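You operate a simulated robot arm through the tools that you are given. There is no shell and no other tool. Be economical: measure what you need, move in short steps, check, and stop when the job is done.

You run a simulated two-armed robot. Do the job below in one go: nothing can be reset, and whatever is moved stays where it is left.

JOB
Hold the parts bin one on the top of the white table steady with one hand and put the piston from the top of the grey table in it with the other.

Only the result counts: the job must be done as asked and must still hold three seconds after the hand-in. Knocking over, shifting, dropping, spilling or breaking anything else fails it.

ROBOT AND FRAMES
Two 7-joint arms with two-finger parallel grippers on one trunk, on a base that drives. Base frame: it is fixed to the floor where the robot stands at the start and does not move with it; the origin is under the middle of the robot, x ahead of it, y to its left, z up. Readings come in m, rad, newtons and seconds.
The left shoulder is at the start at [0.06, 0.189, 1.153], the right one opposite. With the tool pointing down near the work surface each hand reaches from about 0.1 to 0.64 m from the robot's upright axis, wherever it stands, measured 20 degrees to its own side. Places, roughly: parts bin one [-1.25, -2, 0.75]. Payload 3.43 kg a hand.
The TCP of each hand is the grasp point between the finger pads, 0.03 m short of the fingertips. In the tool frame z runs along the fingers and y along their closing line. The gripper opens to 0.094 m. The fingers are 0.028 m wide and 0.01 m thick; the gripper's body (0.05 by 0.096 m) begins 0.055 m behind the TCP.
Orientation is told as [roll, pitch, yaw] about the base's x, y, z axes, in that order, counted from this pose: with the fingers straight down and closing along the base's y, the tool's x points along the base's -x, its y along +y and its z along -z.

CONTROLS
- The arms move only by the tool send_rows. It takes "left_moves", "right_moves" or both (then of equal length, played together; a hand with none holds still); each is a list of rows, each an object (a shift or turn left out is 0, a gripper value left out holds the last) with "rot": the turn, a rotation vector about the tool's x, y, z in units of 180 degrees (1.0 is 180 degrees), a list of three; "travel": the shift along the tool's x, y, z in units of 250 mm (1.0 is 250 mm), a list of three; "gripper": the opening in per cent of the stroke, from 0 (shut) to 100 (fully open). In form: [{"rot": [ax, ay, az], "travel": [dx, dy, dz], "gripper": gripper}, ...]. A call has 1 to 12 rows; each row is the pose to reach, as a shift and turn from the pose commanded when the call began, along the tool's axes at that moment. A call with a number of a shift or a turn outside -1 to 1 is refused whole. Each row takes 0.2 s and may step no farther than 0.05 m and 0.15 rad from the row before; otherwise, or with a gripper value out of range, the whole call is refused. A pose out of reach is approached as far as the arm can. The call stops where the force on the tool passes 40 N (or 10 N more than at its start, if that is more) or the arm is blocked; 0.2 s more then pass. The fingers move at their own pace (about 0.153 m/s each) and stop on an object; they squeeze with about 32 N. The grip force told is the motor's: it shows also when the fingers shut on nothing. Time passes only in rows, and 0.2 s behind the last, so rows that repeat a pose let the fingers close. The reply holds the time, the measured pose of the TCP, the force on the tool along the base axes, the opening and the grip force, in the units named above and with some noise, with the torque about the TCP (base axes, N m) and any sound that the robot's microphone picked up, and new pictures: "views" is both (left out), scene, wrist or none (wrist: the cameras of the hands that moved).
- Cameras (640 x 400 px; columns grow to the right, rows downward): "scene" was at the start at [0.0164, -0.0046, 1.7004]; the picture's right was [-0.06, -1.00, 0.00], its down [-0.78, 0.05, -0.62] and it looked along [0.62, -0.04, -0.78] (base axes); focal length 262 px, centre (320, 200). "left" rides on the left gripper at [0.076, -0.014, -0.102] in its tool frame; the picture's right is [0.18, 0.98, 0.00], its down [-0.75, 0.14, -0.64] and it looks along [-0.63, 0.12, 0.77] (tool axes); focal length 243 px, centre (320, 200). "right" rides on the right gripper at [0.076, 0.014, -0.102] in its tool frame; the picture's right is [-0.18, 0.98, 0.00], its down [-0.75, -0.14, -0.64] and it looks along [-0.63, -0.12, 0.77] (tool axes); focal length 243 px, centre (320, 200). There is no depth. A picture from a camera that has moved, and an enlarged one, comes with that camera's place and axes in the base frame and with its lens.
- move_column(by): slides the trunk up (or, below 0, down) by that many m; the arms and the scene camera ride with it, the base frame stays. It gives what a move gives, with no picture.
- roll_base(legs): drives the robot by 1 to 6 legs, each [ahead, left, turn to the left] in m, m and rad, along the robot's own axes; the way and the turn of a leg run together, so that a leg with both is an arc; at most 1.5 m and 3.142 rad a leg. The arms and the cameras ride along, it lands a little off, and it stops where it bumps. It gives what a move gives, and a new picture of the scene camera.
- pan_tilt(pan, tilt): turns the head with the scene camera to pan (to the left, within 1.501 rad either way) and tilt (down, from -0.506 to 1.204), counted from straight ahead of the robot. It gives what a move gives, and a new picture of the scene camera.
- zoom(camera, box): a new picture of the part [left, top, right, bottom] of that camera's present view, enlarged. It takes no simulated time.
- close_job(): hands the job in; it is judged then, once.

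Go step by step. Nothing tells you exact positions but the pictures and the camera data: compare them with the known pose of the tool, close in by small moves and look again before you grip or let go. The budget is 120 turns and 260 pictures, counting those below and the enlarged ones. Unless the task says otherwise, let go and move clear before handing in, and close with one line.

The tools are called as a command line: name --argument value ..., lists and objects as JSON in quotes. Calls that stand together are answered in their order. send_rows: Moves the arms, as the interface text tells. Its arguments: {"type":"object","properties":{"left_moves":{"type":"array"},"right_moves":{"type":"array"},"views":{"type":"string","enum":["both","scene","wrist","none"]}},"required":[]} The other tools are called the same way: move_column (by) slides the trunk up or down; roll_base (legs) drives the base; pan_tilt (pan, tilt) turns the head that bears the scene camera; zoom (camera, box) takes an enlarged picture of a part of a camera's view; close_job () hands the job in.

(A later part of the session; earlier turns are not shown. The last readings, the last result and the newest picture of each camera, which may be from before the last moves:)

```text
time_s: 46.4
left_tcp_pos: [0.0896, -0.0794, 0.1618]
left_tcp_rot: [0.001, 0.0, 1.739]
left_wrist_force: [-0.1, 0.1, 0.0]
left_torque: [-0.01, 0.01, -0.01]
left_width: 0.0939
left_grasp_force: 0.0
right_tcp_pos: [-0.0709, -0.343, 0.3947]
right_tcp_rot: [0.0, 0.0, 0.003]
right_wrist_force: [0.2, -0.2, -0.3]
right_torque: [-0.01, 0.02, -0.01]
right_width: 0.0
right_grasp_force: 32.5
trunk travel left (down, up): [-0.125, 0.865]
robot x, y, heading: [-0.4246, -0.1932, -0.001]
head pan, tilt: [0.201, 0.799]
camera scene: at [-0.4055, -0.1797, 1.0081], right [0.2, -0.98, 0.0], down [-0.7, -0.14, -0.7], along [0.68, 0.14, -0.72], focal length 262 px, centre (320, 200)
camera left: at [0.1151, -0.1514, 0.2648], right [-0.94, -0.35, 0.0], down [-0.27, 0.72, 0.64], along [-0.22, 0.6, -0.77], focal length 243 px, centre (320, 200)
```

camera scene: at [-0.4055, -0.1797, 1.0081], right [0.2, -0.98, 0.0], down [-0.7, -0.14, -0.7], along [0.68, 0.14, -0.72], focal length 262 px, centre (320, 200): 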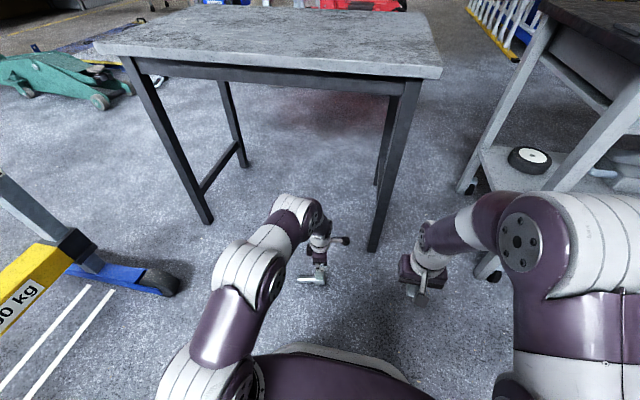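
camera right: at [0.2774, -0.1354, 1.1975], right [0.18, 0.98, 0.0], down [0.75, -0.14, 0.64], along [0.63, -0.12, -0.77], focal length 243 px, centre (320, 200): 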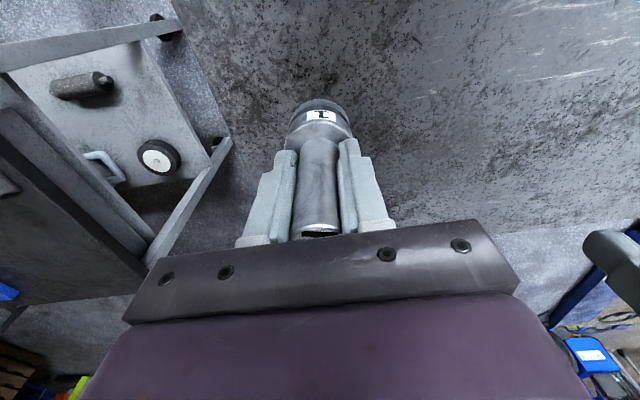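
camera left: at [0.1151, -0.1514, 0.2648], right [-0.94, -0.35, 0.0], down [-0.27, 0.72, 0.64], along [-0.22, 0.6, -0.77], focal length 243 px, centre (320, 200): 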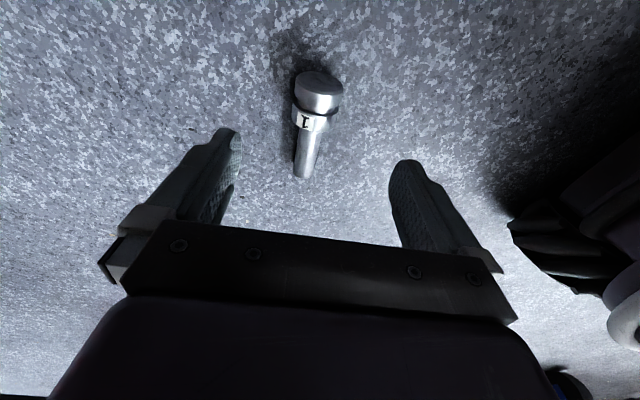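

send_rows --left_moves '[{"travel": [0.007, -0.019, 0.15], "gripper": 100}, {"travel": [0.007, -0.019, 0.3]}, {"travel": [0.007, -0.019, 0.42]}, {"travel": [0.007, -0.019, 0.47]}, {"travel": [0.007, -0.019, 0.5]}]'

```text
time_s: 47.6
left_tcp_pos: [0.0952, -0.0783, 0.0378]
left_tcp_rot: [0.001, 0.001, 1.738]
left_wrist_force: [-0.6, -0.2, 0.4]
left_torque: [0.01, -0.01, -0.02]
left_width: 0.0939
left_grasp_force: 0.0
right_tcp_pos: [-0.0715, -0.3443, 0.3941]
right_tcp_rot: [-0.001, 0.0, 0.002]
right_wrist_force: [0.1, -0.1, -0.2]
right_torque: [0.01, -0.03, 0.0]
right_width: 0.0001
right_grasp_force: 31.6
trunk travel left (down, up): [-0.125, 0.865]
robot x, y, heading: [-0.4271, -0.1963, -0.0]
head pan, tilt: [0.201, 0.799]
camera scene: at [-0.4056, -0.1797, 1.0081], right [0.2, -0.98, 0.0], down [-0.7, -0.14, -0.7], along [0.68, 0.14, -0.72], focal length 262 px, centre (320, 200)
camera left: at [0.1211, -0.1519, 0.14], right [-0.94, -0.35, 0.0], down [-0.26, 0.72, 0.64], along [-0.22, 0.6, -0.77], focal length 243 px, centre (320, 200)
```

scene: 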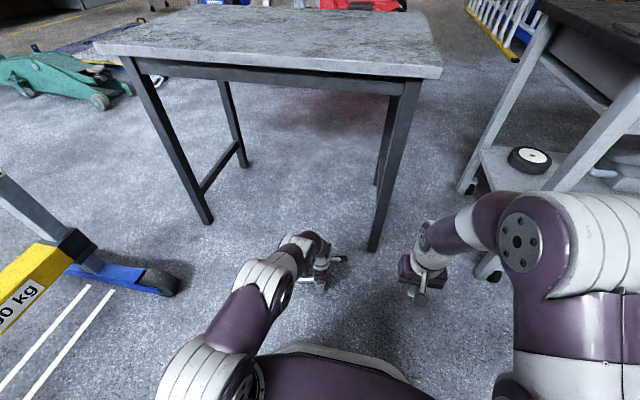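
left: 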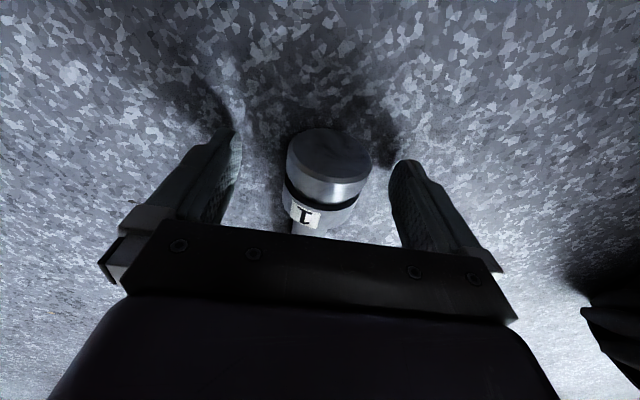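

The collar lies between the fingers at the TCP. I close and wait.

send_rows --left_moves '[{"travel": [0, 0, 0.01], "gripper": 0}, {"travel": [0, 0, 0.01], "gripper": 0}, {"travel": [0, 0, 0.01], "gripper": 0}, {"travel": [0, 0, 0.01], "gripper": 0}, {"travel": [0, 0, -0.08], "gripper": 0}, {"travel": [0, 0, -0.2], "gripper": 0}, {"travel": [0, 0, -0.35], "gripper": 0}, {"travel": [0, 0, -0.35], "gripper": 0}]'

```text
time_s: 49.4
left_tcp_pos: [0.0941, -0.079, 0.1248]
left_tcp_rot: [0.001, 0.0, 1.739]
left_wrist_force: [-0.2, -1.0, -3.6]
left_torque: [-0.07, -0.01, 0.03]
left_width: 0.0437
left_grasp_force: 31.6
right_tcp_pos: [-0.0708, -0.3436, 0.3955]
right_tcp_rot: [0.001, 0.001, 0.001]
right_wrist_force: [-0.6, 0.9, -0.4]
right_torque: [0.01, -0.02, -0.02]
right_width: 0.0
right_grasp_force: 32.1
trunk travel left (down, up): [-0.125, 0.865]
robot x, y, heading: [-0.426, -0.194, 0.0]
head pan, tilt: [0.201, 0.799]
camera scene: at [-0.4054, -0.1796, 1.0081], right [0.2, -0.98, 0.0], down [-0.7, -0.14, -0.7], along [0.68, 0.14, -0.72], focal length 262 px, centre (320, 200)
camera left: at [0.1202, -0.1513, 0.2278], right [-0.94, -0.35, 0.0], down [-0.26, 0.72, 0.64], along [-0.22, 0.6, -0.77], focal length 243 px, centre (320, 200)
```

scene: 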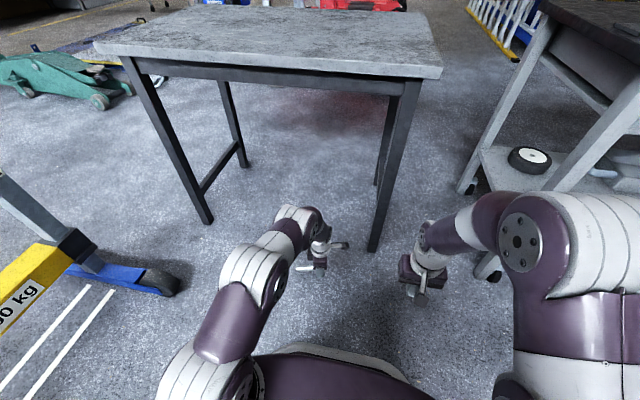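
left: 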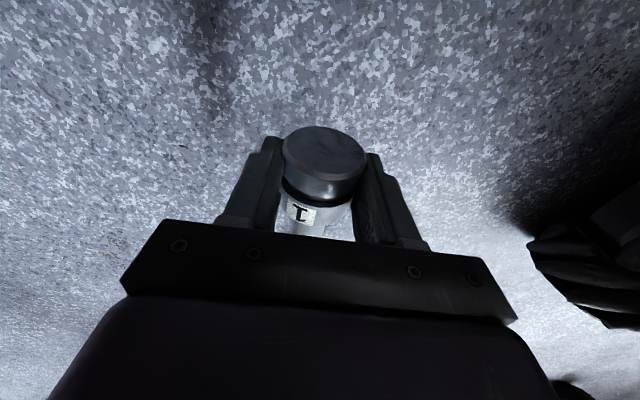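

Firm grip (0.044 m, 32 N). I lift it and pull the hand back toward the robot.

send_rows --left_moves '[{"travel": [0, 0.05, -0.1]}, {"travel": [-0.01, 0.12, -0.25]}, {"travel": [-0.02, 0.2, -0.4]}, {"travel": [-0.04, 0.28, -0.55]}, {"travel": [-0.06, 0.35, -0.7]}, {"travel": [-0.06, 0.38, -0.85]}, {"travel": [-0.06, 0.38, -1.0]}, {"travel": [-0.06, 0.38, -1.0]}]' --views "wrist"

move_column --by 0.35

move_column --by 0.35

```text
time_s: 51.2
left_tcp_pos: [-0.0014, -0.0781, 0.3751]
left_tcp_rot: [0.001, -0.001, 1.739]
left_wrist_force: [0.2, 0.4, -3.5]
left_torque: [-0.13, 0.0, 0.01]
left_width: 0.0439
left_grasp_force: 32.0
right_tcp_pos: [-0.0715, -0.3441, 0.3947]
right_tcp_rot: [-0.001, 0.001, 0.001]
right_wrist_force: [0.5, -0.3, 0.9]
right_torque: [-0.03, -0.02, -0.01]
right_width: 0.0
right_grasp_force: 31.4
trunk travel left (down, up): [-0.125, 0.865]
robot x, y, heading: [-0.426, -0.1938, 0.0]
head pan, tilt: [0.201, 0.799]
camera left: at [0.0241, -0.1518, 0.4774], right [-0.94, -0.35, 0.0], down [-0.26, 0.72, 0.64], along [-0.22, 0.6, -0.77], focal length 243 px, centre (320, 200)
```

left: 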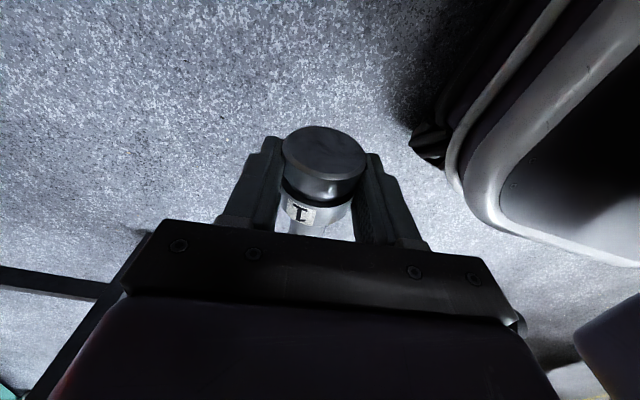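

```text
time_s: 54.6
left_tcp_pos: [-0.0019, -0.0794, 0.7232]
left_tcp_rot: [0.0, -0.001, 1.741]
left_wrist_force: [0.2, 0.2, -4.7]
left_torque: [-0.11, -0.04, 0.02]
left_width: 0.0441
left_grasp_force: 32.3
right_tcp_pos: [-0.0703, -0.3434, 0.7447]
right_tcp_rot: [0.0, -0.001, 0.002]
right_wrist_force: [0.3, -0.5, -0.4]
right_torque: [0.0, 0.03, -0.01]
right_width: 0.0
right_grasp_force: 32.0
trunk travel left (down, up): [-0.475, 0.515]
robot x, y, heading: [-0.4251, -0.1926, -0.002]
head pan, tilt: [0.201, 0.799]
```

```text
time_s: 58.0
left_tcp_pos: [-0.0011, -0.0796, 1.0733]
left_tcp_rot: [-0.001, 0.0, 1.738]
left_wrist_force: [0.0, 0.0, -4.2]
left_torque: [-0.08, -0.04, 0.02]
left_width: 0.044
left_grasp_force: 32.0
right_tcp_pos: [-0.0707, -0.3432, 1.0949]
right_tcp_rot: [0.0, -0.001, 0.001]
right_wrist_force: [-0.3, 0.9, -0.3]
right_torque: [-0.04, -0.03, 0.01]
right_width: 0.0
right_grasp_force: 31.9
trunk travel left (down, up): [-0.825, 0.165]
robot x, y, heading: [-0.4271, -0.1908, 0.002]
head pan, tilt: [0.201, 0.799]
```

The piston is still held. I now turn right in small, gentle legs and check the grip.

roll_base --legs '[[0, 0, -0.1], [0, 0, -0.2]]'

```text
time_s: 59.7
left_tcp_pos: [0.0148, -0.2094, 1.0727]
left_tcp_rot: [0.0, 0.001, 1.44]
left_wrist_force: [0.5, -0.5, -3.2]
left_torque: [-0.08, 0.01, 0.02]
left_width: 0.044
left_grasp_force: 32.4
right_tcp_pos: [-0.1306, -0.4421, 1.0947]
right_tcp_rot: [-0.001, -0.002, -0.298]
right_wrist_force: [-0.2, 0.3, -0.5]
right_torque: [-0.02, -0.02, 0.0]
right_width: 0.0
right_grasp_force: 32.6
trunk travel left (down, up): [-0.825, 0.165]
robot x, y, heading: [-0.4258, -0.1924, -0.295]
head pan, tilt: [0.201, 0.799]
camera scene: at [-0.401, -0.1864, 1.7081], right [-0.1, -1.0, 0.0], down [-0.71, 0.07, -0.7], along [0.69, -0.07, -0.72], focal length 262 px, centre (320, 200)
```

scene: 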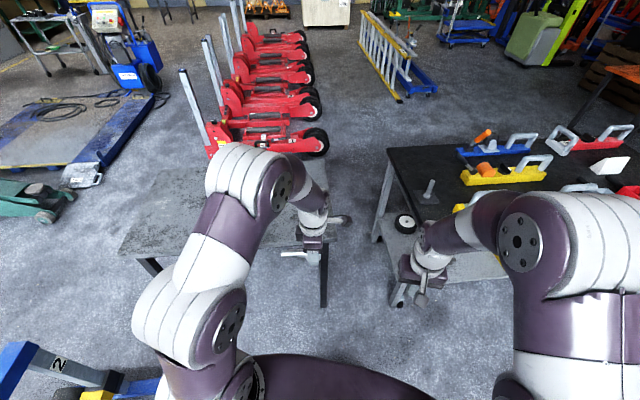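

roll_base --legs '[[0, 0, -0.32], [0, 0, -0.32], [0, 0, -0.32], [0, 0, -0.31]]'

roll_base --legs '[[0.3, 0, 0], [0.3, 0, 0]]'

```text
time_s: 64.1
left_tcp_pos: [-0.3065, -0.621, 1.0747]
left_tcp_rot: [0.001, 0.0, 0.17]
left_wrist_force: [0.5, 0.7, -3.8]
left_torque: [-0.02, 0.08, -0.02]
left_width: 0.0438
left_grasp_force: 31.9
right_tcp_pos: [-0.572, -0.5507, 1.0949]
right_tcp_rot: [0.0, 0.001, -1.565]
right_wrist_force: [0.2, 0.3, 0.0]
right_torque: [-0.01, 0.03, -0.01]
right_width: 0.0001
right_grasp_force: 32.1
trunk travel left (down, up): [-0.825, 0.165]
robot x, y, heading: [-0.4252, -0.1969, -1.564]
head pan, tilt: [0.201, 0.799]
camera scene: at [-0.4078, -0.2153, 1.7081], right [-0.98, -0.2, 0.0], down [-0.15, 0.7, -0.7], along [0.14, -0.68, -0.72], focal length 262 px, centre (320, 200)
```

scene: 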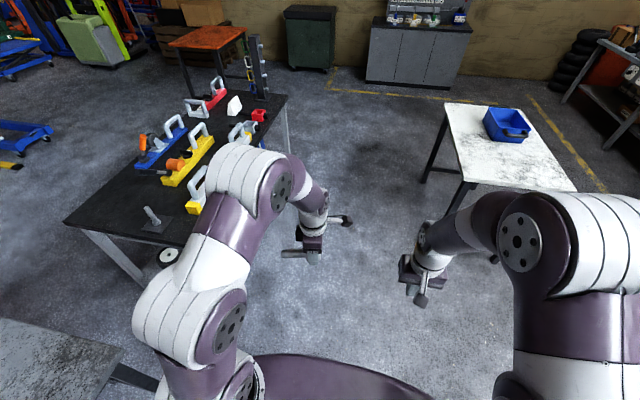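

```text
time_s: 67.8
left_tcp_pos: [-0.2997, -1.2198, 1.0744]
left_tcp_rot: [0.0, 0.001, 0.174]
left_wrist_force: [-1.3, -0.4, -3.6]
left_torque: [-0.02, 0.09, -0.01]
left_width: 0.0439
left_grasp_force: 31.8
right_tcp_pos: [-0.5668, -1.1521, 1.0953]
right_tcp_rot: [0.0, 0.0, -1.564]
right_wrist_force: [-0.2, 0.2, 0.5]
right_torque: [-0.01, 0.01, 0.01]
right_width: 0.0
right_grasp_force: 32.1
trunk travel left (down, up): [-0.825, 0.165]
robot x, y, heading: [-0.4213, -0.7974, -1.562]
head pan, tilt: [0.201, 0.799]
camera scene: at [-0.4028, -0.8157, 1.7081], right [-0.98, -0.21, 0.0], down [-0.15, 0.7, -0.7], along [0.14, -0.68, -0.72], focal length 262 px, centre (320, 200)
```

scene: 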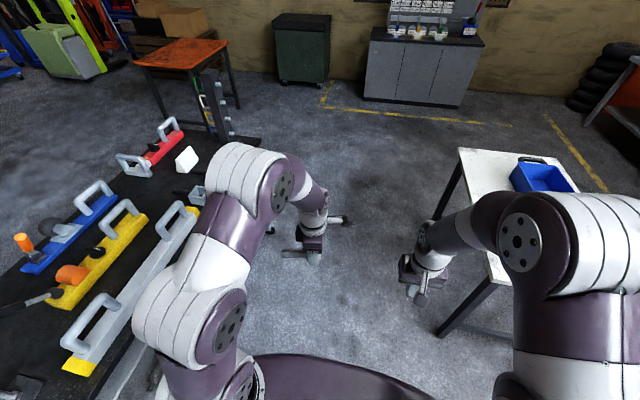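

Grip holds. I continue down the aisle to y≈-1.98.

roll_base --legs '[[0.3, 0, 0], [0.3, 0, 0], [0.3, 0, 0], [0.27, 0, 0]]'

roll_base --legs '[[0, 0, -0.32], [0, 0, -0.32], [0, 0, -0.32], [0, 0, -0.31], [0, 0, -0.31]]'

```text
time_s: 74.7
left_tcp_pos: [-0.2891, -2.3857, 1.073]
left_tcp_rot: [-0.001, 0.0, 0.174]
left_wrist_force: [-0.5, 0.0, -2.7]
left_torque: [-0.02, 0.13, 0.01]
left_width: 0.044
left_grasp_force: 32.1
right_tcp_pos: [-0.5536, -2.3178, 1.0953]
right_tcp_rot: [-0.001, 0.0, -1.562]
right_wrist_force: [-0.8, 0.9, 0.5]
right_torque: [-0.02, -0.01, -0.03]
right_width: 0.0005
right_grasp_force: 32.4
trunk travel left (down, up): [-0.825, 0.165]
robot x, y, heading: [-0.4088, -1.9627, -1.566]
head pan, tilt: [0.201, 0.799]
camera scene: at [-0.3917, -1.9822, 1.7081], right [-0.98, -0.21, 0.0], down [-0.15, 0.7, -0.7], along [0.14, -0.68, -0.72], focal length 262 px, centre (320, 200)
```

scene: 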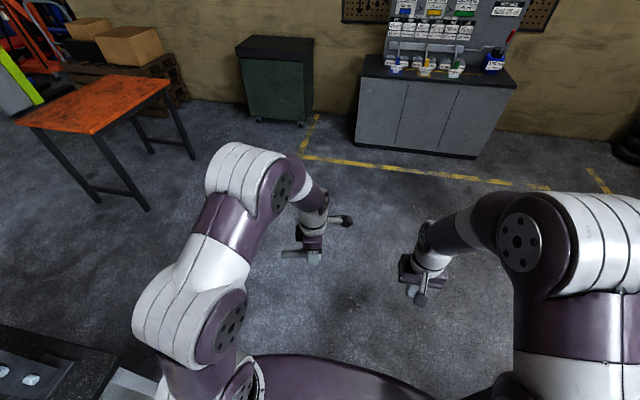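

```text
time_s: 80.1
left_tcp_pos: [-0.834, -2.0756, 1.0729]
left_tcp_rot: [0.002, 0.001, -1.414]
left_wrist_force: [0.4, 0.0, -4.0]
left_torque: [0.08, -0.01, -0.02]
left_width: 0.0438
left_grasp_force: 31.7
right_tcp_pos: [-0.7622, -1.8118, 1.0951]
right_tcp_rot: [-0.001, 0.002, 3.132]
right_wrist_force: [-0.1, -0.2, -0.2]
right_torque: [-0.03, 0.01, -0.01]
right_width: 0.0001
right_grasp_force: 31.9
trunk travel left (down, up): [-0.825, 0.165]
robot x, y, heading: [-0.4069, -1.9651, 3.132]
head pan, tilt: [0.201, 0.799]
camera scene: at [-0.4278, -1.9808, 1.7081], right [-0.19, 0.98, 0.0], down [0.7, 0.14, -0.7], along [-0.68, -0.13, -0.72], focal length 262 px, centre (320, 200)
```

scene: 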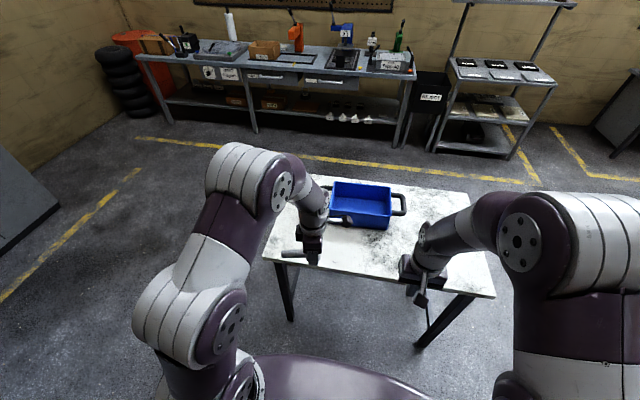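

I now face the white table with the bin ahead, handles left and right. I enlarge it to fix its place.

pan_tilt --pan 0 --tilt 0.7

zoom --camera "scene" --box '[230, 130, 390, 230]'

```text
time_s: 80.8
left_tcp_pos: [-0.8345, -2.0763, 1.0737]
left_tcp_rot: [0.002, 0.001, -1.415]
left_wrist_force: [0.5, 0.5, -4.1]
left_torque: [0.06, -0.01, 0.02]
left_width: 0.0437
left_grasp_force: 32.7
right_tcp_pos: [-0.7616, -1.8127, 1.0945]
right_tcp_rot: [-0.001, 0.002, 3.13]
right_wrist_force: [0.4, 1.2, -0.2]
right_torque: [-0.02, 0.02, 0.01]
right_width: 0.0001
right_grasp_force: 31.8
trunk travel left (down, up): [-0.825, 0.165]
robot x, y, heading: [-0.4084, -1.9616, 3.129]
head pan, tilt: [0.0, 0.7]
camera scene: at [-0.4335, -1.964, 1.7163], right [0.01, 1.0, 0.0], down [0.64, -0.01, -0.76], along [-0.76, 0.01, -0.64], focal length 262 px, centre (320, 200)
```

scene: 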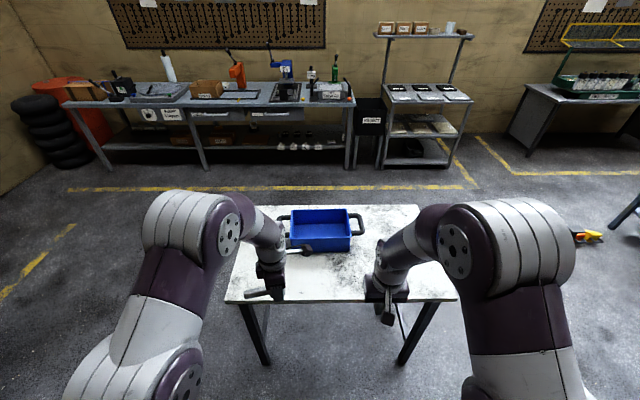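

```text
4.00 times, centred on (310, 180) of scene
camera zoom: at [-0.4335, -1.964, 1.7163], right [0.01, 1.0, 0.0], down [0.64, -0.01, -0.76], along [-0.76, 0.01, -0.64], focal length 1048 px, centre (360, 280)
```

zoom: 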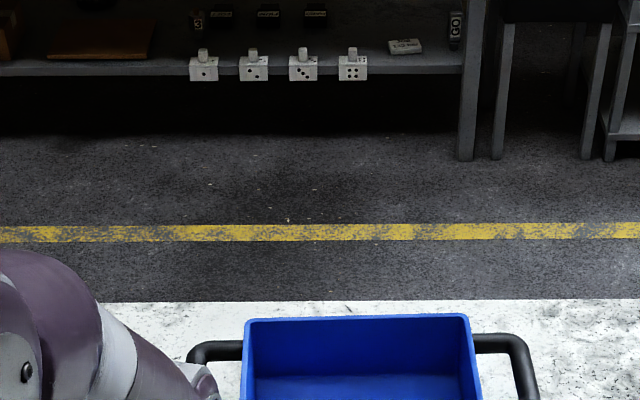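

zoom --camera "scene" --box '[250, 190, 394, 280]'

```text
4.44 times, centred on (322, 235) of scene
camera zoom: at [-0.4335, -1.964, 1.7163], right [0.01, 1.0, 0.0], down [0.64, -0.01, -0.76], along [-0.76, 0.01, -0.64], focal length 1164 px, centre (311, 44)
```

zoom: 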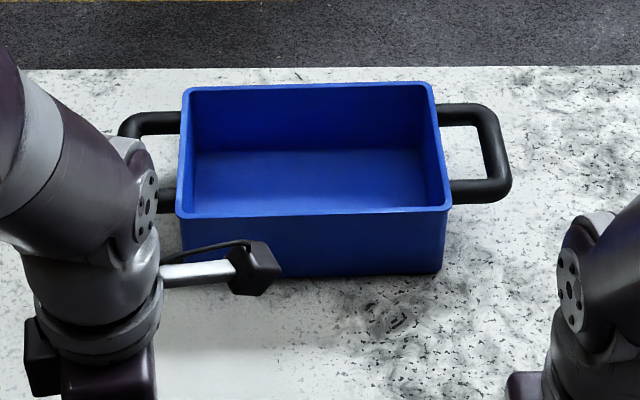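

Bin: roughly x -1.385..-1.20, y -2.09..-1.815, rim z≈0.86; the right handle bar at about (-1.30,-1.755,0.83). I drive forward 0.32 m gently to bring it into reach, opening the right hand afterwards.

roll_base --legs '[[0.16, 0, 0], [0.15, 0, 0.005]]'

pan_tilt --pan 0 --tilt 0.9

send_rows --right_moves '[{"gripper": 100}, {"gripper": 100}, {"gripper": 100}]' --views "wrist"

zoom --camera "left" --box '[0, 0, 640, 400]'

```text
time_s: 83.2
left_tcp_pos: [-1.1391, -2.079, 1.0749]
left_tcp_rot: [-0.001, -0.001, -1.406]
left_wrist_force: [0.2, -0.3, -3.9]
left_torque: [0.07, 0.0, -0.01]
left_width: 0.0438
left_grasp_force: 32.2
right_tcp_pos: [-1.0691, -1.8137, 1.0956]
right_tcp_rot: [0.001, -0.002, -3.143]
right_wrist_force: [0.8, -0.2, -0.5]
right_torque: [-0.03, 0.03, 0.02]
right_width: 0.0
right_grasp_force: 32.3
trunk travel left (down, up): [-0.825, 0.165]
robot x, y, heading: [-0.719, -1.9612, 3.149]
head pan, tilt: [0.0, 0.7]
camera scene: at [-0.7388, -1.9626, 1.7164], right [0.0, 1.0, 0.0], down [0.64, 0.0, -0.77], along [-0.77, 0.0, -0.64], focal length 262 px, centre (320, 200)
```

scene: 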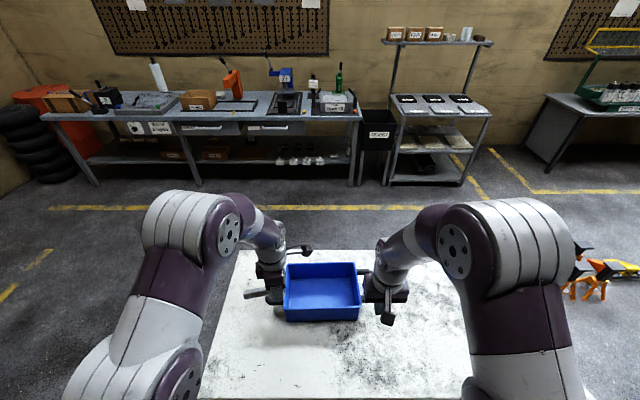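

```text
time_s: 84.0
left_tcp_pos: [-1.1421, -2.0791, 1.0737]
left_tcp_rot: [0.0, 0.0, -1.405]
left_wrist_force: [-0.2, 0.4, -2.5]
left_torque: [0.09, 0.0, 0.01]
left_width: 0.0439
left_grasp_force: 32.0
right_tcp_pos: [-1.0726, -1.8131, 1.095]
right_tcp_rot: [0.0, 0.001, -3.141]
right_wrist_force: [0.3, -0.1, -0.3]
right_torque: [-0.02, 0.0, -0.01]
right_width: 0.0
right_grasp_force: 32.2
trunk travel left (down, up): [-0.825, 0.165]
robot x, y, heading: [-0.7194, -1.9627, 3.146]
head pan, tilt: [0.0, 0.901]
camera scene: at [-0.7339, -1.9626, 1.7002], right [0.0, 1.0, 0.0], down [0.78, 0.0, -0.62], along [-0.62, 0.0, -0.78], focal length 262 px, centre (320, 200)
```

scene: 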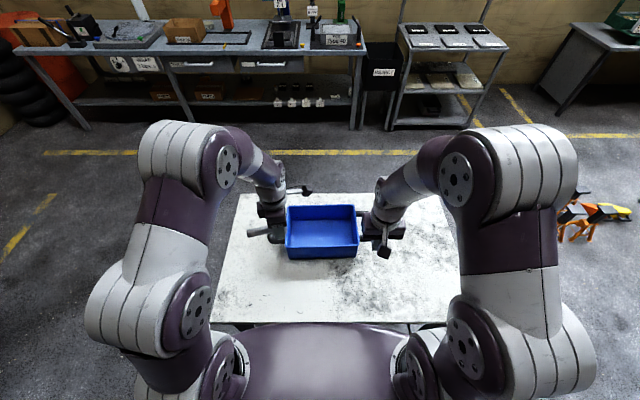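

```text
time_s: 84.8
left_tcp_pos: [-1.1416, -2.0782, 1.074]
left_tcp_rot: [0.003, 0.0, -1.405]
left_wrist_force: [-0.3, -0.3, -4.9]
left_torque: [0.07, 0.02, 0.0]
left_width: 0.0437
left_grasp_force: 32.5
right_tcp_pos: [-1.0723, -1.813, 1.0953]
right_tcp_rot: [0.0, 0.0, -3.142]
right_wrist_force: [0.0, 0.4, -0.5]
right_torque: [-0.01, 0.0, 0.03]
right_width: 0.0941
right_grasp_force: 0.0
trunk travel left (down, up): [-0.825, 0.165]
robot x, y, heading: [-0.7211, -1.964, 3.14]
head pan, tilt: [0.0, 0.901]
camera right: at [-0.995, -1.8282, 1.1974], right [-0.18, -0.98, 0.0], down [-0.75, 0.14, 0.64], along [-0.63, 0.12, -0.77], focal length 243 px, centre (320, 200)
```

right: 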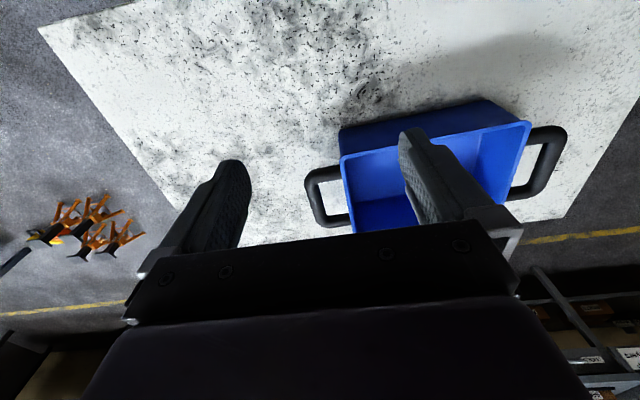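

```text
1.00 times, centred on (320, 200) of left (not enlarged: the box is as wide or as high as the picture)
camera zoom: at [-1.1694, -2.0059, 1.1769], right [0.94, 0.34, 0.0], down [0.26, -0.72, 0.64], along [0.22, -0.6, -0.77], focal length 243 px, centre (320, 200)
```

zoom: 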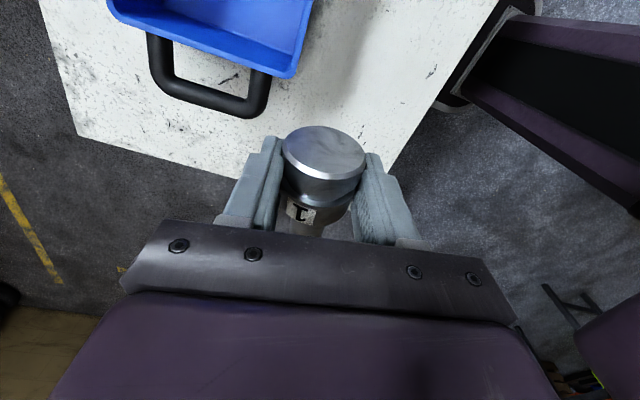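

Both cameras agree: handle bar about (-1.28,-1.76, ~0.84), rim z 0.86, table 0.75. I bring the right hand above the handle with fingers partly closed.

send_rows --right_moves '[{"travel": [-0.17, -0.042, 0.05], "gripper": 64}, {"travel": [-0.34, -0.085, 0.1]}, {"travel": [-0.5, -0.127, 0.2]}, {"travel": [-0.66, -0.17, 0.3]}, {"travel": [-0.75, -0.2, 0.45]}, {"travel": [-0.83, -0.212, 0.6]}, {"travel": [-0.83, -0.212, 0.6]}]'

```text
time_s: 86.4
left_tcp_pos: [-1.1419, -2.0788, 1.0742]
left_tcp_rot: [0.002, 0.002, -1.405]
left_wrist_force: [0.0, -0.1, -3.5]
left_torque: [0.11, 0.02, -0.01]
left_width: 0.0439
left_grasp_force: 32.0
right_tcp_pos: [-1.2789, -1.7584, 0.9483]
right_tcp_rot: [0.0, -0.001, -3.142]
right_wrist_force: [0.2, 0.2, -0.1]
right_torque: [0.02, 0.03, 0.01]
right_width: 0.0602
right_grasp_force: 0.0
trunk travel left (down, up): [-0.825, 0.165]
robot x, y, heading: [-0.7174, -1.9606, 3.143]
head pan, tilt: [0.0, 0.901]
camera scene: at [-0.7319, -1.9628, 1.7002], right [0.0, 1.0, 0.0], down [0.78, 0.0, -0.62], along [-0.62, 0.0, -0.78], focal length 262 px, centre (320, 200)
camera right: at [-1.2021, -1.7739, 1.05], right [-0.18, -0.98, 0.0], down [-0.75, 0.14, 0.64], along [-0.63, 0.12, -0.77], focal length 243 px, centre (320, 200)
```

scene: 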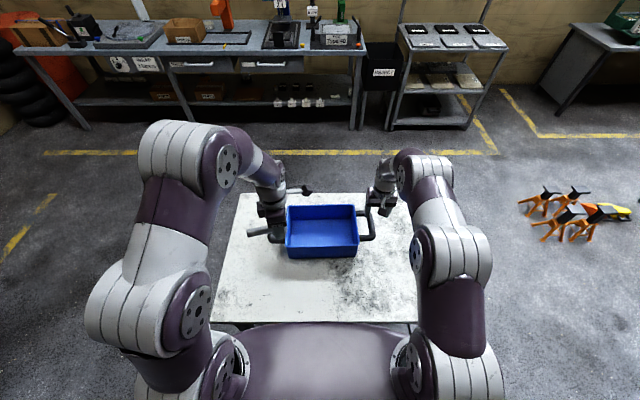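
right: 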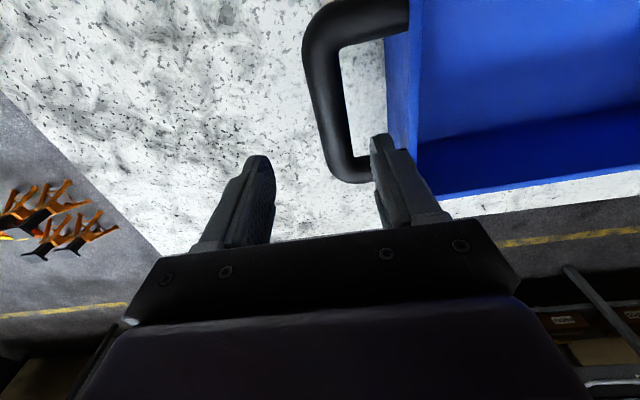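

The bar centre is at y≈-1.769 with about 5 cm gap to the wall. I shift 1 cm and descend with the handle between the fingers.

send_rows --right_moves '[{"travel": [0.01, 0.042, 0.0], "gripper": 64}, {"travel": [0.01, 0.042, 0.13]}, {"travel": [0.01, 0.042, 0.26]}, {"travel": [0.01, 0.042, 0.35]}, {"travel": [0.01, 0.042, 0.43]}, {"travel": [0.01, 0.042, 0.43]}]'

```text
time_s: 87.8
left_tcp_pos: [-1.1414, -2.0782, 1.0731]
left_tcp_rot: [0.004, 0.0, -1.405]
left_wrist_force: [-0.8, -1.2, -3.3]
left_torque: [0.07, 0.01, 0.02]
left_width: 0.0438
left_grasp_force: 32.3
right_tcp_pos: [-1.2766, -1.7718, 0.8381]
right_tcp_rot: [0.001, -0.001, -3.142]
right_wrist_force: [0.3, -0.3, 0.8]
right_torque: [-0.03, 0.01, 0.01]
right_width: 0.0604
right_grasp_force: 0.1
trunk travel left (down, up): [-0.825, 0.165]
robot x, y, heading: [-0.7169, -1.9616, 3.143]
head pan, tilt: [0.0, 0.901]
camera scene: at [-0.7325, -1.9627, 1.7002], right [0.0, 1.0, 0.0], down [0.78, 0.0, -0.62], along [-0.62, 0.0, -0.78], focal length 262 px, centre (320, 200)
camera right: at [-1.2006, -1.7862, 0.9404], right [-0.18, -0.98, 0.0], down [-0.75, 0.14, 0.64], along [-0.63, 0.12, -0.77], focal length 243 px, centre (320, 200)
```

scene: 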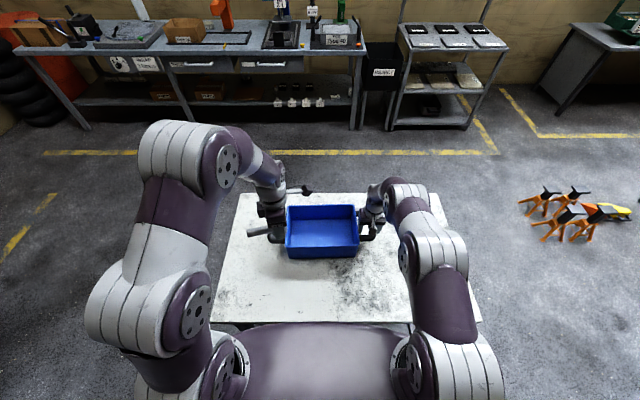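
right: 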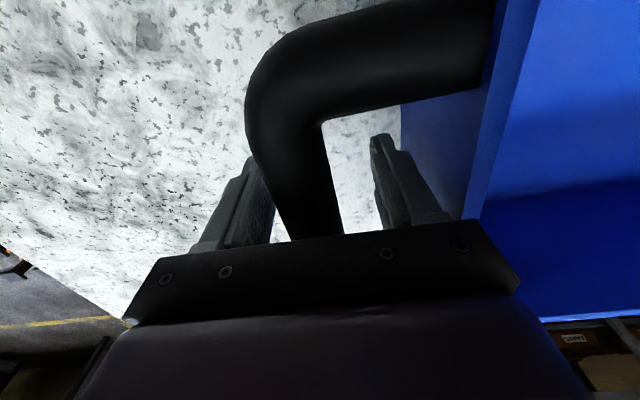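

The bar lies between the fingers; I centre by 4 mm and close on it.

send_rows --right_moves '[{"travel": [0, -0.018, -0.02], "gripper": 64}, {"travel": [0, -0.018, -0.02], "gripper": 45}, {"travel": [0, -0.018, -0.02], "gripper": 45}]' --views "wrist"

```text
time_s: 88.6
left_tcp_pos: [-1.1425, -2.0786, 1.074]
left_tcp_rot: [0.002, 0.001, -1.404]
left_wrist_force: [-0.4, 0.9, -3.2]
left_torque: [0.08, 0.0, -0.01]
left_width: 0.0439
left_grasp_force: 32.6
right_tcp_pos: [-1.2761, -1.7672, 0.8434]
right_tcp_rot: [0.0, -0.001, -3.142]
right_wrist_force: [0.1, 0.3, -0.8]
right_torque: [0.0, 0.03, 0.0]
right_width: 0.0424
right_grasp_force: 0.0
trunk travel left (down, up): [-0.825, 0.165]
robot x, y, heading: [-0.7161, -1.9606, 3.147]
head pan, tilt: [0.0, 0.901]
camera right: at [-1.2005, -1.7818, 0.9451], right [-0.18, -0.98, 0.0], down [-0.75, 0.14, 0.64], along [-0.63, 0.12, -0.77], focal length 243 px, centre (320, 200)
```

right: 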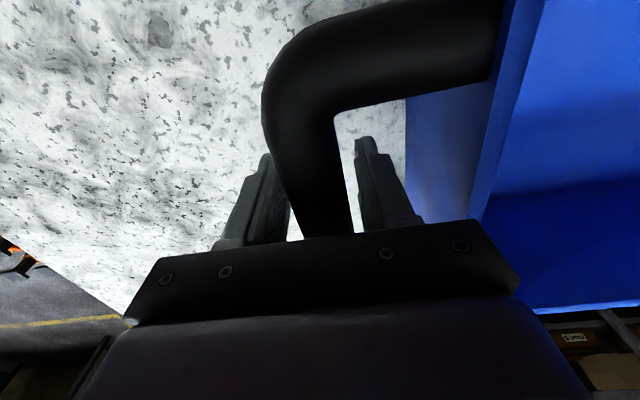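

send_rows --right_moves '[{"gripper": 30}, {"gripper": 0}, {"gripper": 0}, {"gripper": 0}]'

```text
time_s: 89.6
left_tcp_pos: [-1.1408, -2.0783, 1.0737]
left_tcp_rot: [0.003, 0.001, -1.404]
left_wrist_force: [-0.7, 0.4, -3.3]
left_torque: [0.1, 0.0, 0.01]
left_width: 0.0438
left_grasp_force: 31.6
right_tcp_pos: [-1.2771, -1.7669, 0.8425]
right_tcp_rot: [-0.001, 0.002, -3.142]
right_wrist_force: [0.8, 0.7, -0.7]
right_torque: [-0.19, 0.04, 0.62]
right_width: 0.0297
right_grasp_force: 32.1
trunk travel left (down, up): [-0.825, 0.165]
robot x, y, heading: [-0.7191, -1.9586, 3.14]
head pan, tilt: [0.0, 0.901]
camera scene: at [-0.7324, -1.9628, 1.7002], right [0.0, 1.0, 0.0], down [0.78, 0.0, -0.62], along [-0.62, 0.0, -0.78], focal length 262 px, centre (320, 200)
camera right: at [-1.2002, -1.7819, 0.9452], right [-0.18, -0.98, 0.0], down [-0.75, 0.14, 0.64], along [-0.63, 0.12, -0.77], focal length 243 px, centre (320, 200)
```

scene: 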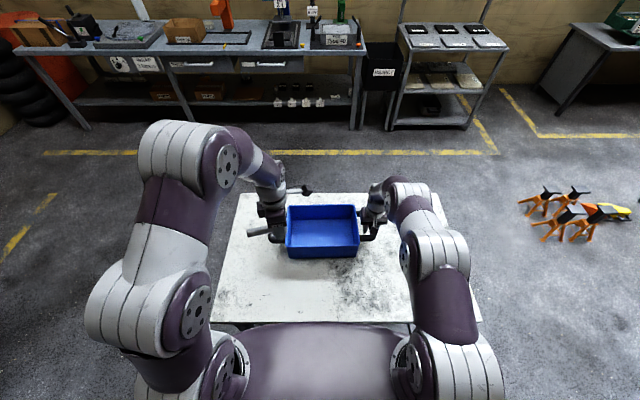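
right: 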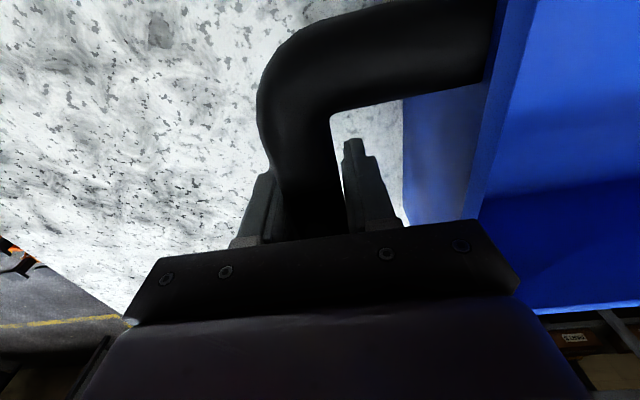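

The right hand holds the handle (0.030 m, 32 N). Now I carry the piston with the left hand over the bin's middle at height.

send_rows --left_moves '[{"travel": [0.1, -0.1, 0]}, {"travel": [0.2, -0.2, 0]}, {"travel": [0.31, -0.3, 0]}, {"travel": [0.43, -0.41, 0]}, {"travel": [0.544, -0.513, 0]}, {"travel": [0.544, -0.513, 0.1]}, {"travel": [0.544, -0.513, 0.2]}, {"travel": [0.544, -0.513, 0.3]}, {"travel": [0.544, -0.513, 0.3]}]'

```text
time_s: 91.6
left_tcp_pos: [-1.2892, -1.9672, 0.9984]
left_tcp_rot: [0.002, 0.0, -1.406]
left_wrist_force: [0.2, -0.1, -3.0]
left_torque: [0.05, 0.01, 0.02]
left_width: 0.0437
left_grasp_force: 32.2
left hand out of reach, approached as far as the arm can: row 5, 6
right_tcp_pos: [-1.2767, -1.7666, 0.8431]
right_tcp_rot: [0.0, 0.0, -3.142]
right_wrist_force: [1.6, 0.3, 1.1]
right_torque: [-0.06, 0.12, 0.58]
right_width: 0.0293
right_grasp_force: 32.1
trunk travel left (down, up): [-0.825, 0.165]
robot x, y, heading: [-0.7167, -1.9617, 3.141]
head pan, tilt: [0.0, 0.901]
camera scene: at [-0.7326, -1.9622, 1.7002], right [0.0, 1.0, 0.0], down [0.78, 0.0, -0.62], along [-0.62, 0.0, -0.78], focal length 262 px, centre (320, 200)
camera left: at [-1.3177, -1.8937, 1.1006], right [0.94, 0.34, 0.0], down [0.26, -0.72, 0.64], along [0.22, -0.6, -0.77], focal length 243 px, centre (320, 200)
```

scene: 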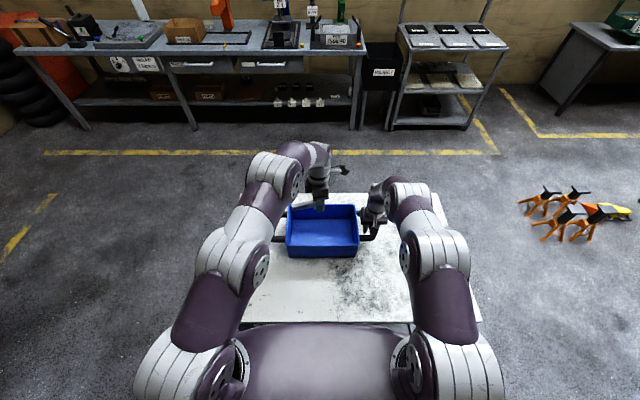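
left: 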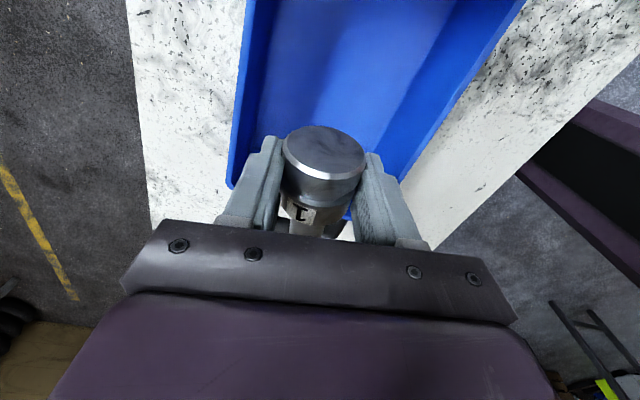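

The piston hangs centrally over the bin. I lower it into the bin, watching force, to about z 0.805.

send_rows --left_moves '[{"travel": [0.007, 0.03, 0.1]}, {"travel": [0.007, 0.03, 0.22]}, {"travel": [0.007, 0.03, 0.34]}, {"travel": [0.007, 0.03, 0.46]}, {"travel": [0.007, 0.03, 0.58]}, {"travel": [0.007, 0.03, 0.68]}, {"travel": [0.007, 0.03, 0.76]}, {"travel": [0.007, 0.03, 0.76]}]'

```text
time_s: 93.2
left_tcp_pos: [-1.2868, -1.9594, 0.8194]
left_tcp_rot: [-0.013, 0.009, -1.407]
left_wrist_force: [4.0, 0.5, 8.2]
left_torque: [-0.21, -0.18, 0.14]
left_width: 0.0441
left_grasp_force: 32.0
right_tcp_pos: [-1.274, -1.7678, 0.8416]
right_tcp_rot: [0.001, 0.0, 3.143]
right_wrist_force: [4.2, 4.8, 5.3]
right_torque: [-0.26, 0.58, 0.27]
right_width: 0.0291
right_grasp_force: 31.6
trunk travel left (down, up): [-0.825, 0.165]
robot x, y, heading: [-0.7175, -1.9641, 3.144]
head pan, tilt: [0.0, 0.901]
stopped in row 8 (left hand): the force on the tool passed its limit at 46 N (the readings are from after the stop); the commanded pose is now the measured one
camera scene: at [-0.7285, -1.9623, 1.7005], right [0.0, 1.0, 0.0], down [0.78, 0.0, -0.62], along [-0.62, 0.0, -0.78], focal length 262 px, centre (320, 200)
camera left: at [-1.313, -1.8871, 0.9234], right [0.94, 0.34, -0.01], down [0.27, -0.72, 0.63], along [0.21, -0.6, -0.77], focal length 243 px, centre (320, 200)
```

scene: 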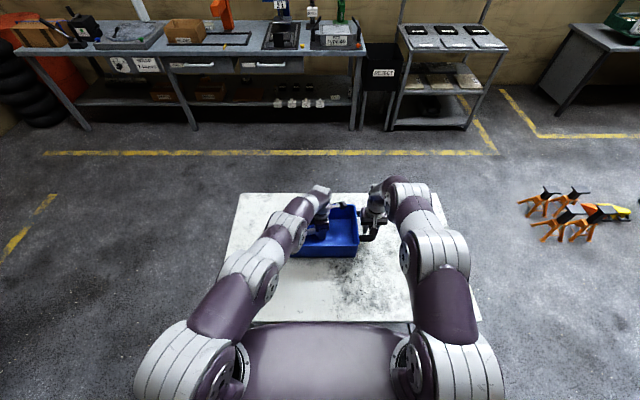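
left: 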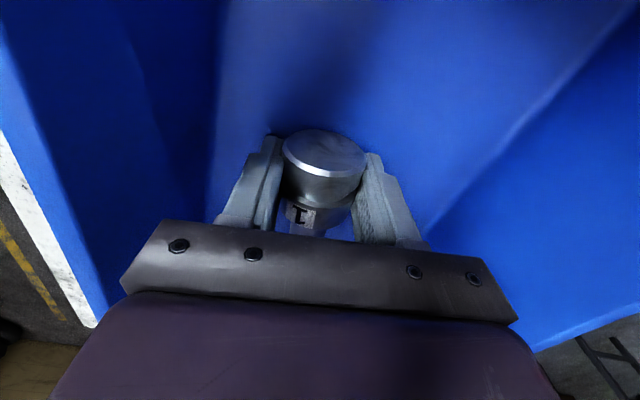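

Contact was felt at z≈0.82. I look closer to see whether it is the piston on the bin floor or the arm on the rim.

zoom --camera "scene" --box '[260, 170, 404, 260]'

zoom --camera "left" --box '[200, 100, 440, 250]'

zoom --camera "right" --box '[0, 0, 640, 400]'

```text
4.44 times, centred on (332, 215) of scene
camera zoom: at [-0.7285, -1.9623, 1.7005], right [0.0, 1.0, 0.0], down [0.78, 0.0, -0.62], along [-0.62, 0.0, -0.78], focal length 1164 px, centre (267, 133)
```

zoom: 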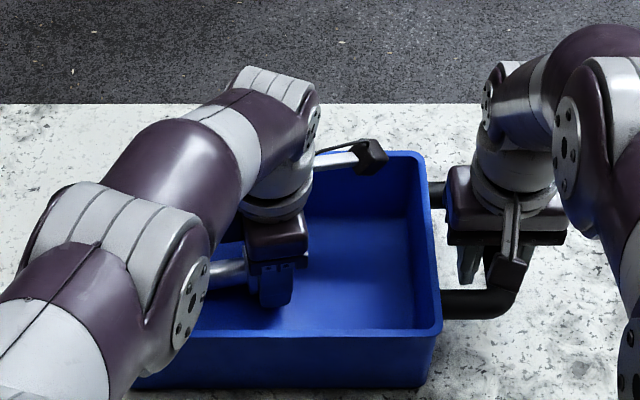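

```text
2.67 times, centred on (320, 175) of left
camera zoom: at [-1.313, -1.8871, 0.9234], right [0.94, 0.34, -0.01], down [0.27, -0.72, 0.63], along [0.21, -0.6, -0.77], focal length 647 px, centre (320, 267)
```

zoom: 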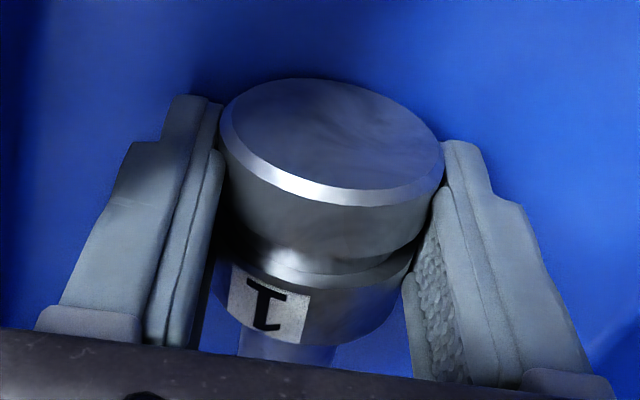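

```text
1.00 times, centred on (320, 200) of right (not enlarged: the box is as wide or as high as the picture)
camera zoom: at [-1.1971, -1.7818, 0.9453], right [-0.18, -0.98, 0.0], down [-0.75, 0.14, 0.64], along [-0.63, 0.12, -0.77], focal length 243 px, centre (320, 200)
```

zoom: 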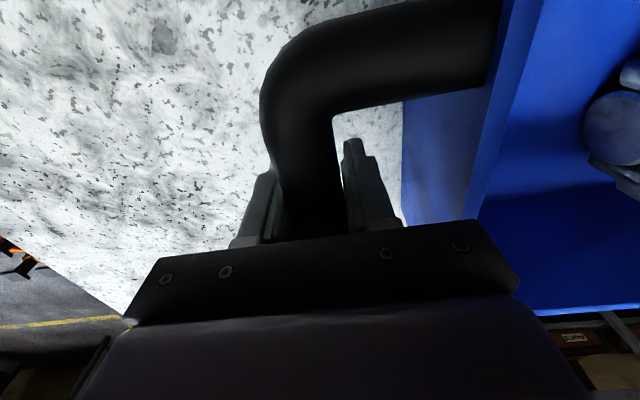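

The contact is at the tool, so the piston is resting on the bin floor, inside and clear of the walls. I open the left fingers moderately and rise straight up.

send_rows --left_moves '[{"gripper": 55}, {"gripper": 70}, {"gripper": 70}, {"gripper": 70}]'

```text
time_s: 94.2
left_tcp_pos: [-1.2873, -1.9592, 0.818]
left_tcp_rot: [-0.014, 0.008, -1.406]
left_wrist_force: [-0.1, 0.7, -0.4]
left_torque: [-0.03, 0.02, 0.03]
left_width: 0.066
left_grasp_force: 0.0
right_tcp_pos: [-1.2728, -1.7664, 0.8429]
right_tcp_rot: [0.0, 0.0, 3.14]
right_wrist_force: [6.2, 6.6, 16.8]
right_torque: [-0.07, -0.43, 0.3]
right_width: 0.029
right_grasp_force: 31.8
trunk travel left (down, up): [-0.825, 0.165]
robot x, y, heading: [-0.7152, -1.9597, 3.14]
head pan, tilt: [0.0, 0.901]
camera scene: at [-0.7287, -1.9618, 1.7003], right [0.0, 1.0, 0.0], down [0.78, 0.0, -0.62], along [-0.62, 0.0, -0.78], focal length 262 px, centre (320, 200)
camera left: at [-1.313, -1.8873, 0.9227], right [0.94, 0.34, -0.01], down [0.27, -0.72, 0.63], along [0.21, -0.6, -0.77], focal length 243 px, centre (320, 200)
```

scene: 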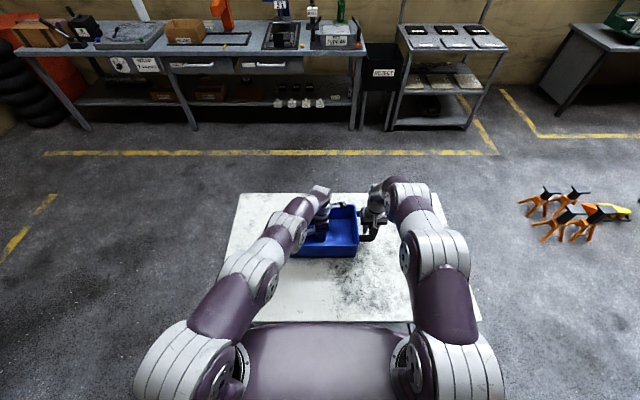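
left: 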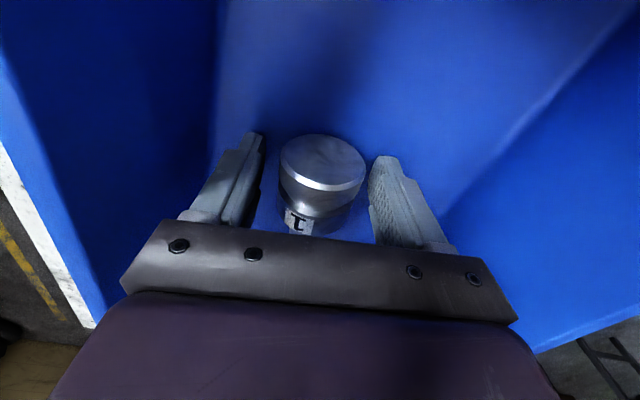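

The piston is released and lies in the bin. I raise the left hand straight up.

send_rows --left_moves '[{"travel": [0, 0, -0.06]}, {"travel": [0, 0, -0.16]}, {"travel": [0, 0, -0.32]}, {"travel": [0, 0, -0.5]}, {"travel": [0, 0, -0.68]}, {"travel": [0, 0, -0.68]}]'

```text
time_s: 95.7
left_tcp_pos: [-1.2825, -1.9601, 0.9891]
left_tcp_rot: [-0.014, 0.007, -1.406]
left_wrist_force: [-0.1, 0.8, 0.2]
left_torque: [-0.01, -0.02, 0.02]
left_width: 0.0657
left_grasp_force: 0.2
right_tcp_pos: [-1.2739, -1.768, 0.8425]
right_tcp_rot: [0.002, -0.001, 3.142]
right_wrist_force: [4.5, 7.5, 18.1]
right_torque: [-0.16, 0.35, 0.31]
right_width: 0.0292
right_grasp_force: 31.7
trunk travel left (down, up): [-0.825, 0.165]
robot x, y, heading: [-0.7164, -1.9633, -3.142]
head pan, tilt: [0.0, 0.901]
camera scene: at [-0.7286, -1.9616, 1.7003], right [0.0, 1.0, 0.0], down [0.78, 0.0, -0.62], along [-0.62, 0.0, -0.78], focal length 262 px, centre (320, 200)
camera left: at [-1.3087, -1.8886, 1.0923], right [0.94, 0.34, -0.01], down [0.27, -0.72, 0.63], along [0.21, -0.6, -0.77], focal length 243 px, centre (320, 200)
```

scene: 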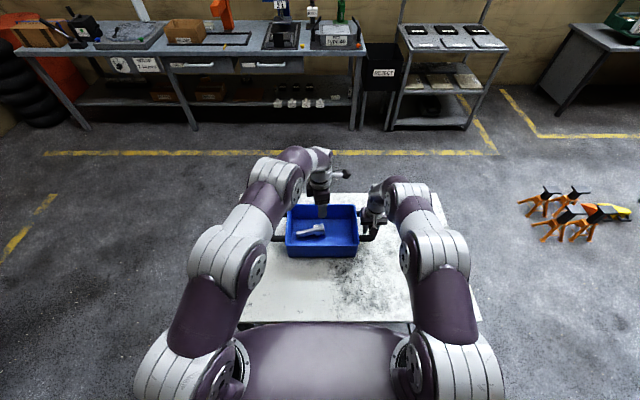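
left: 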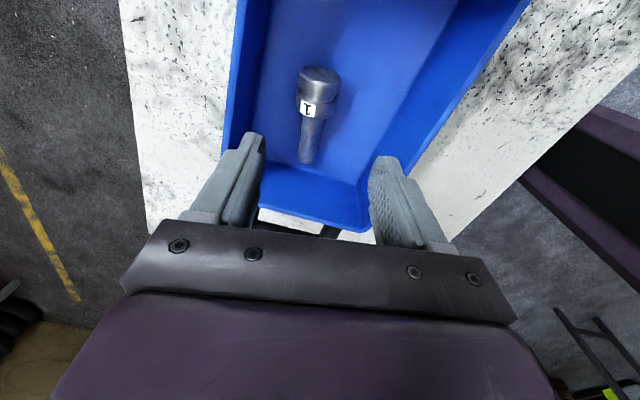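

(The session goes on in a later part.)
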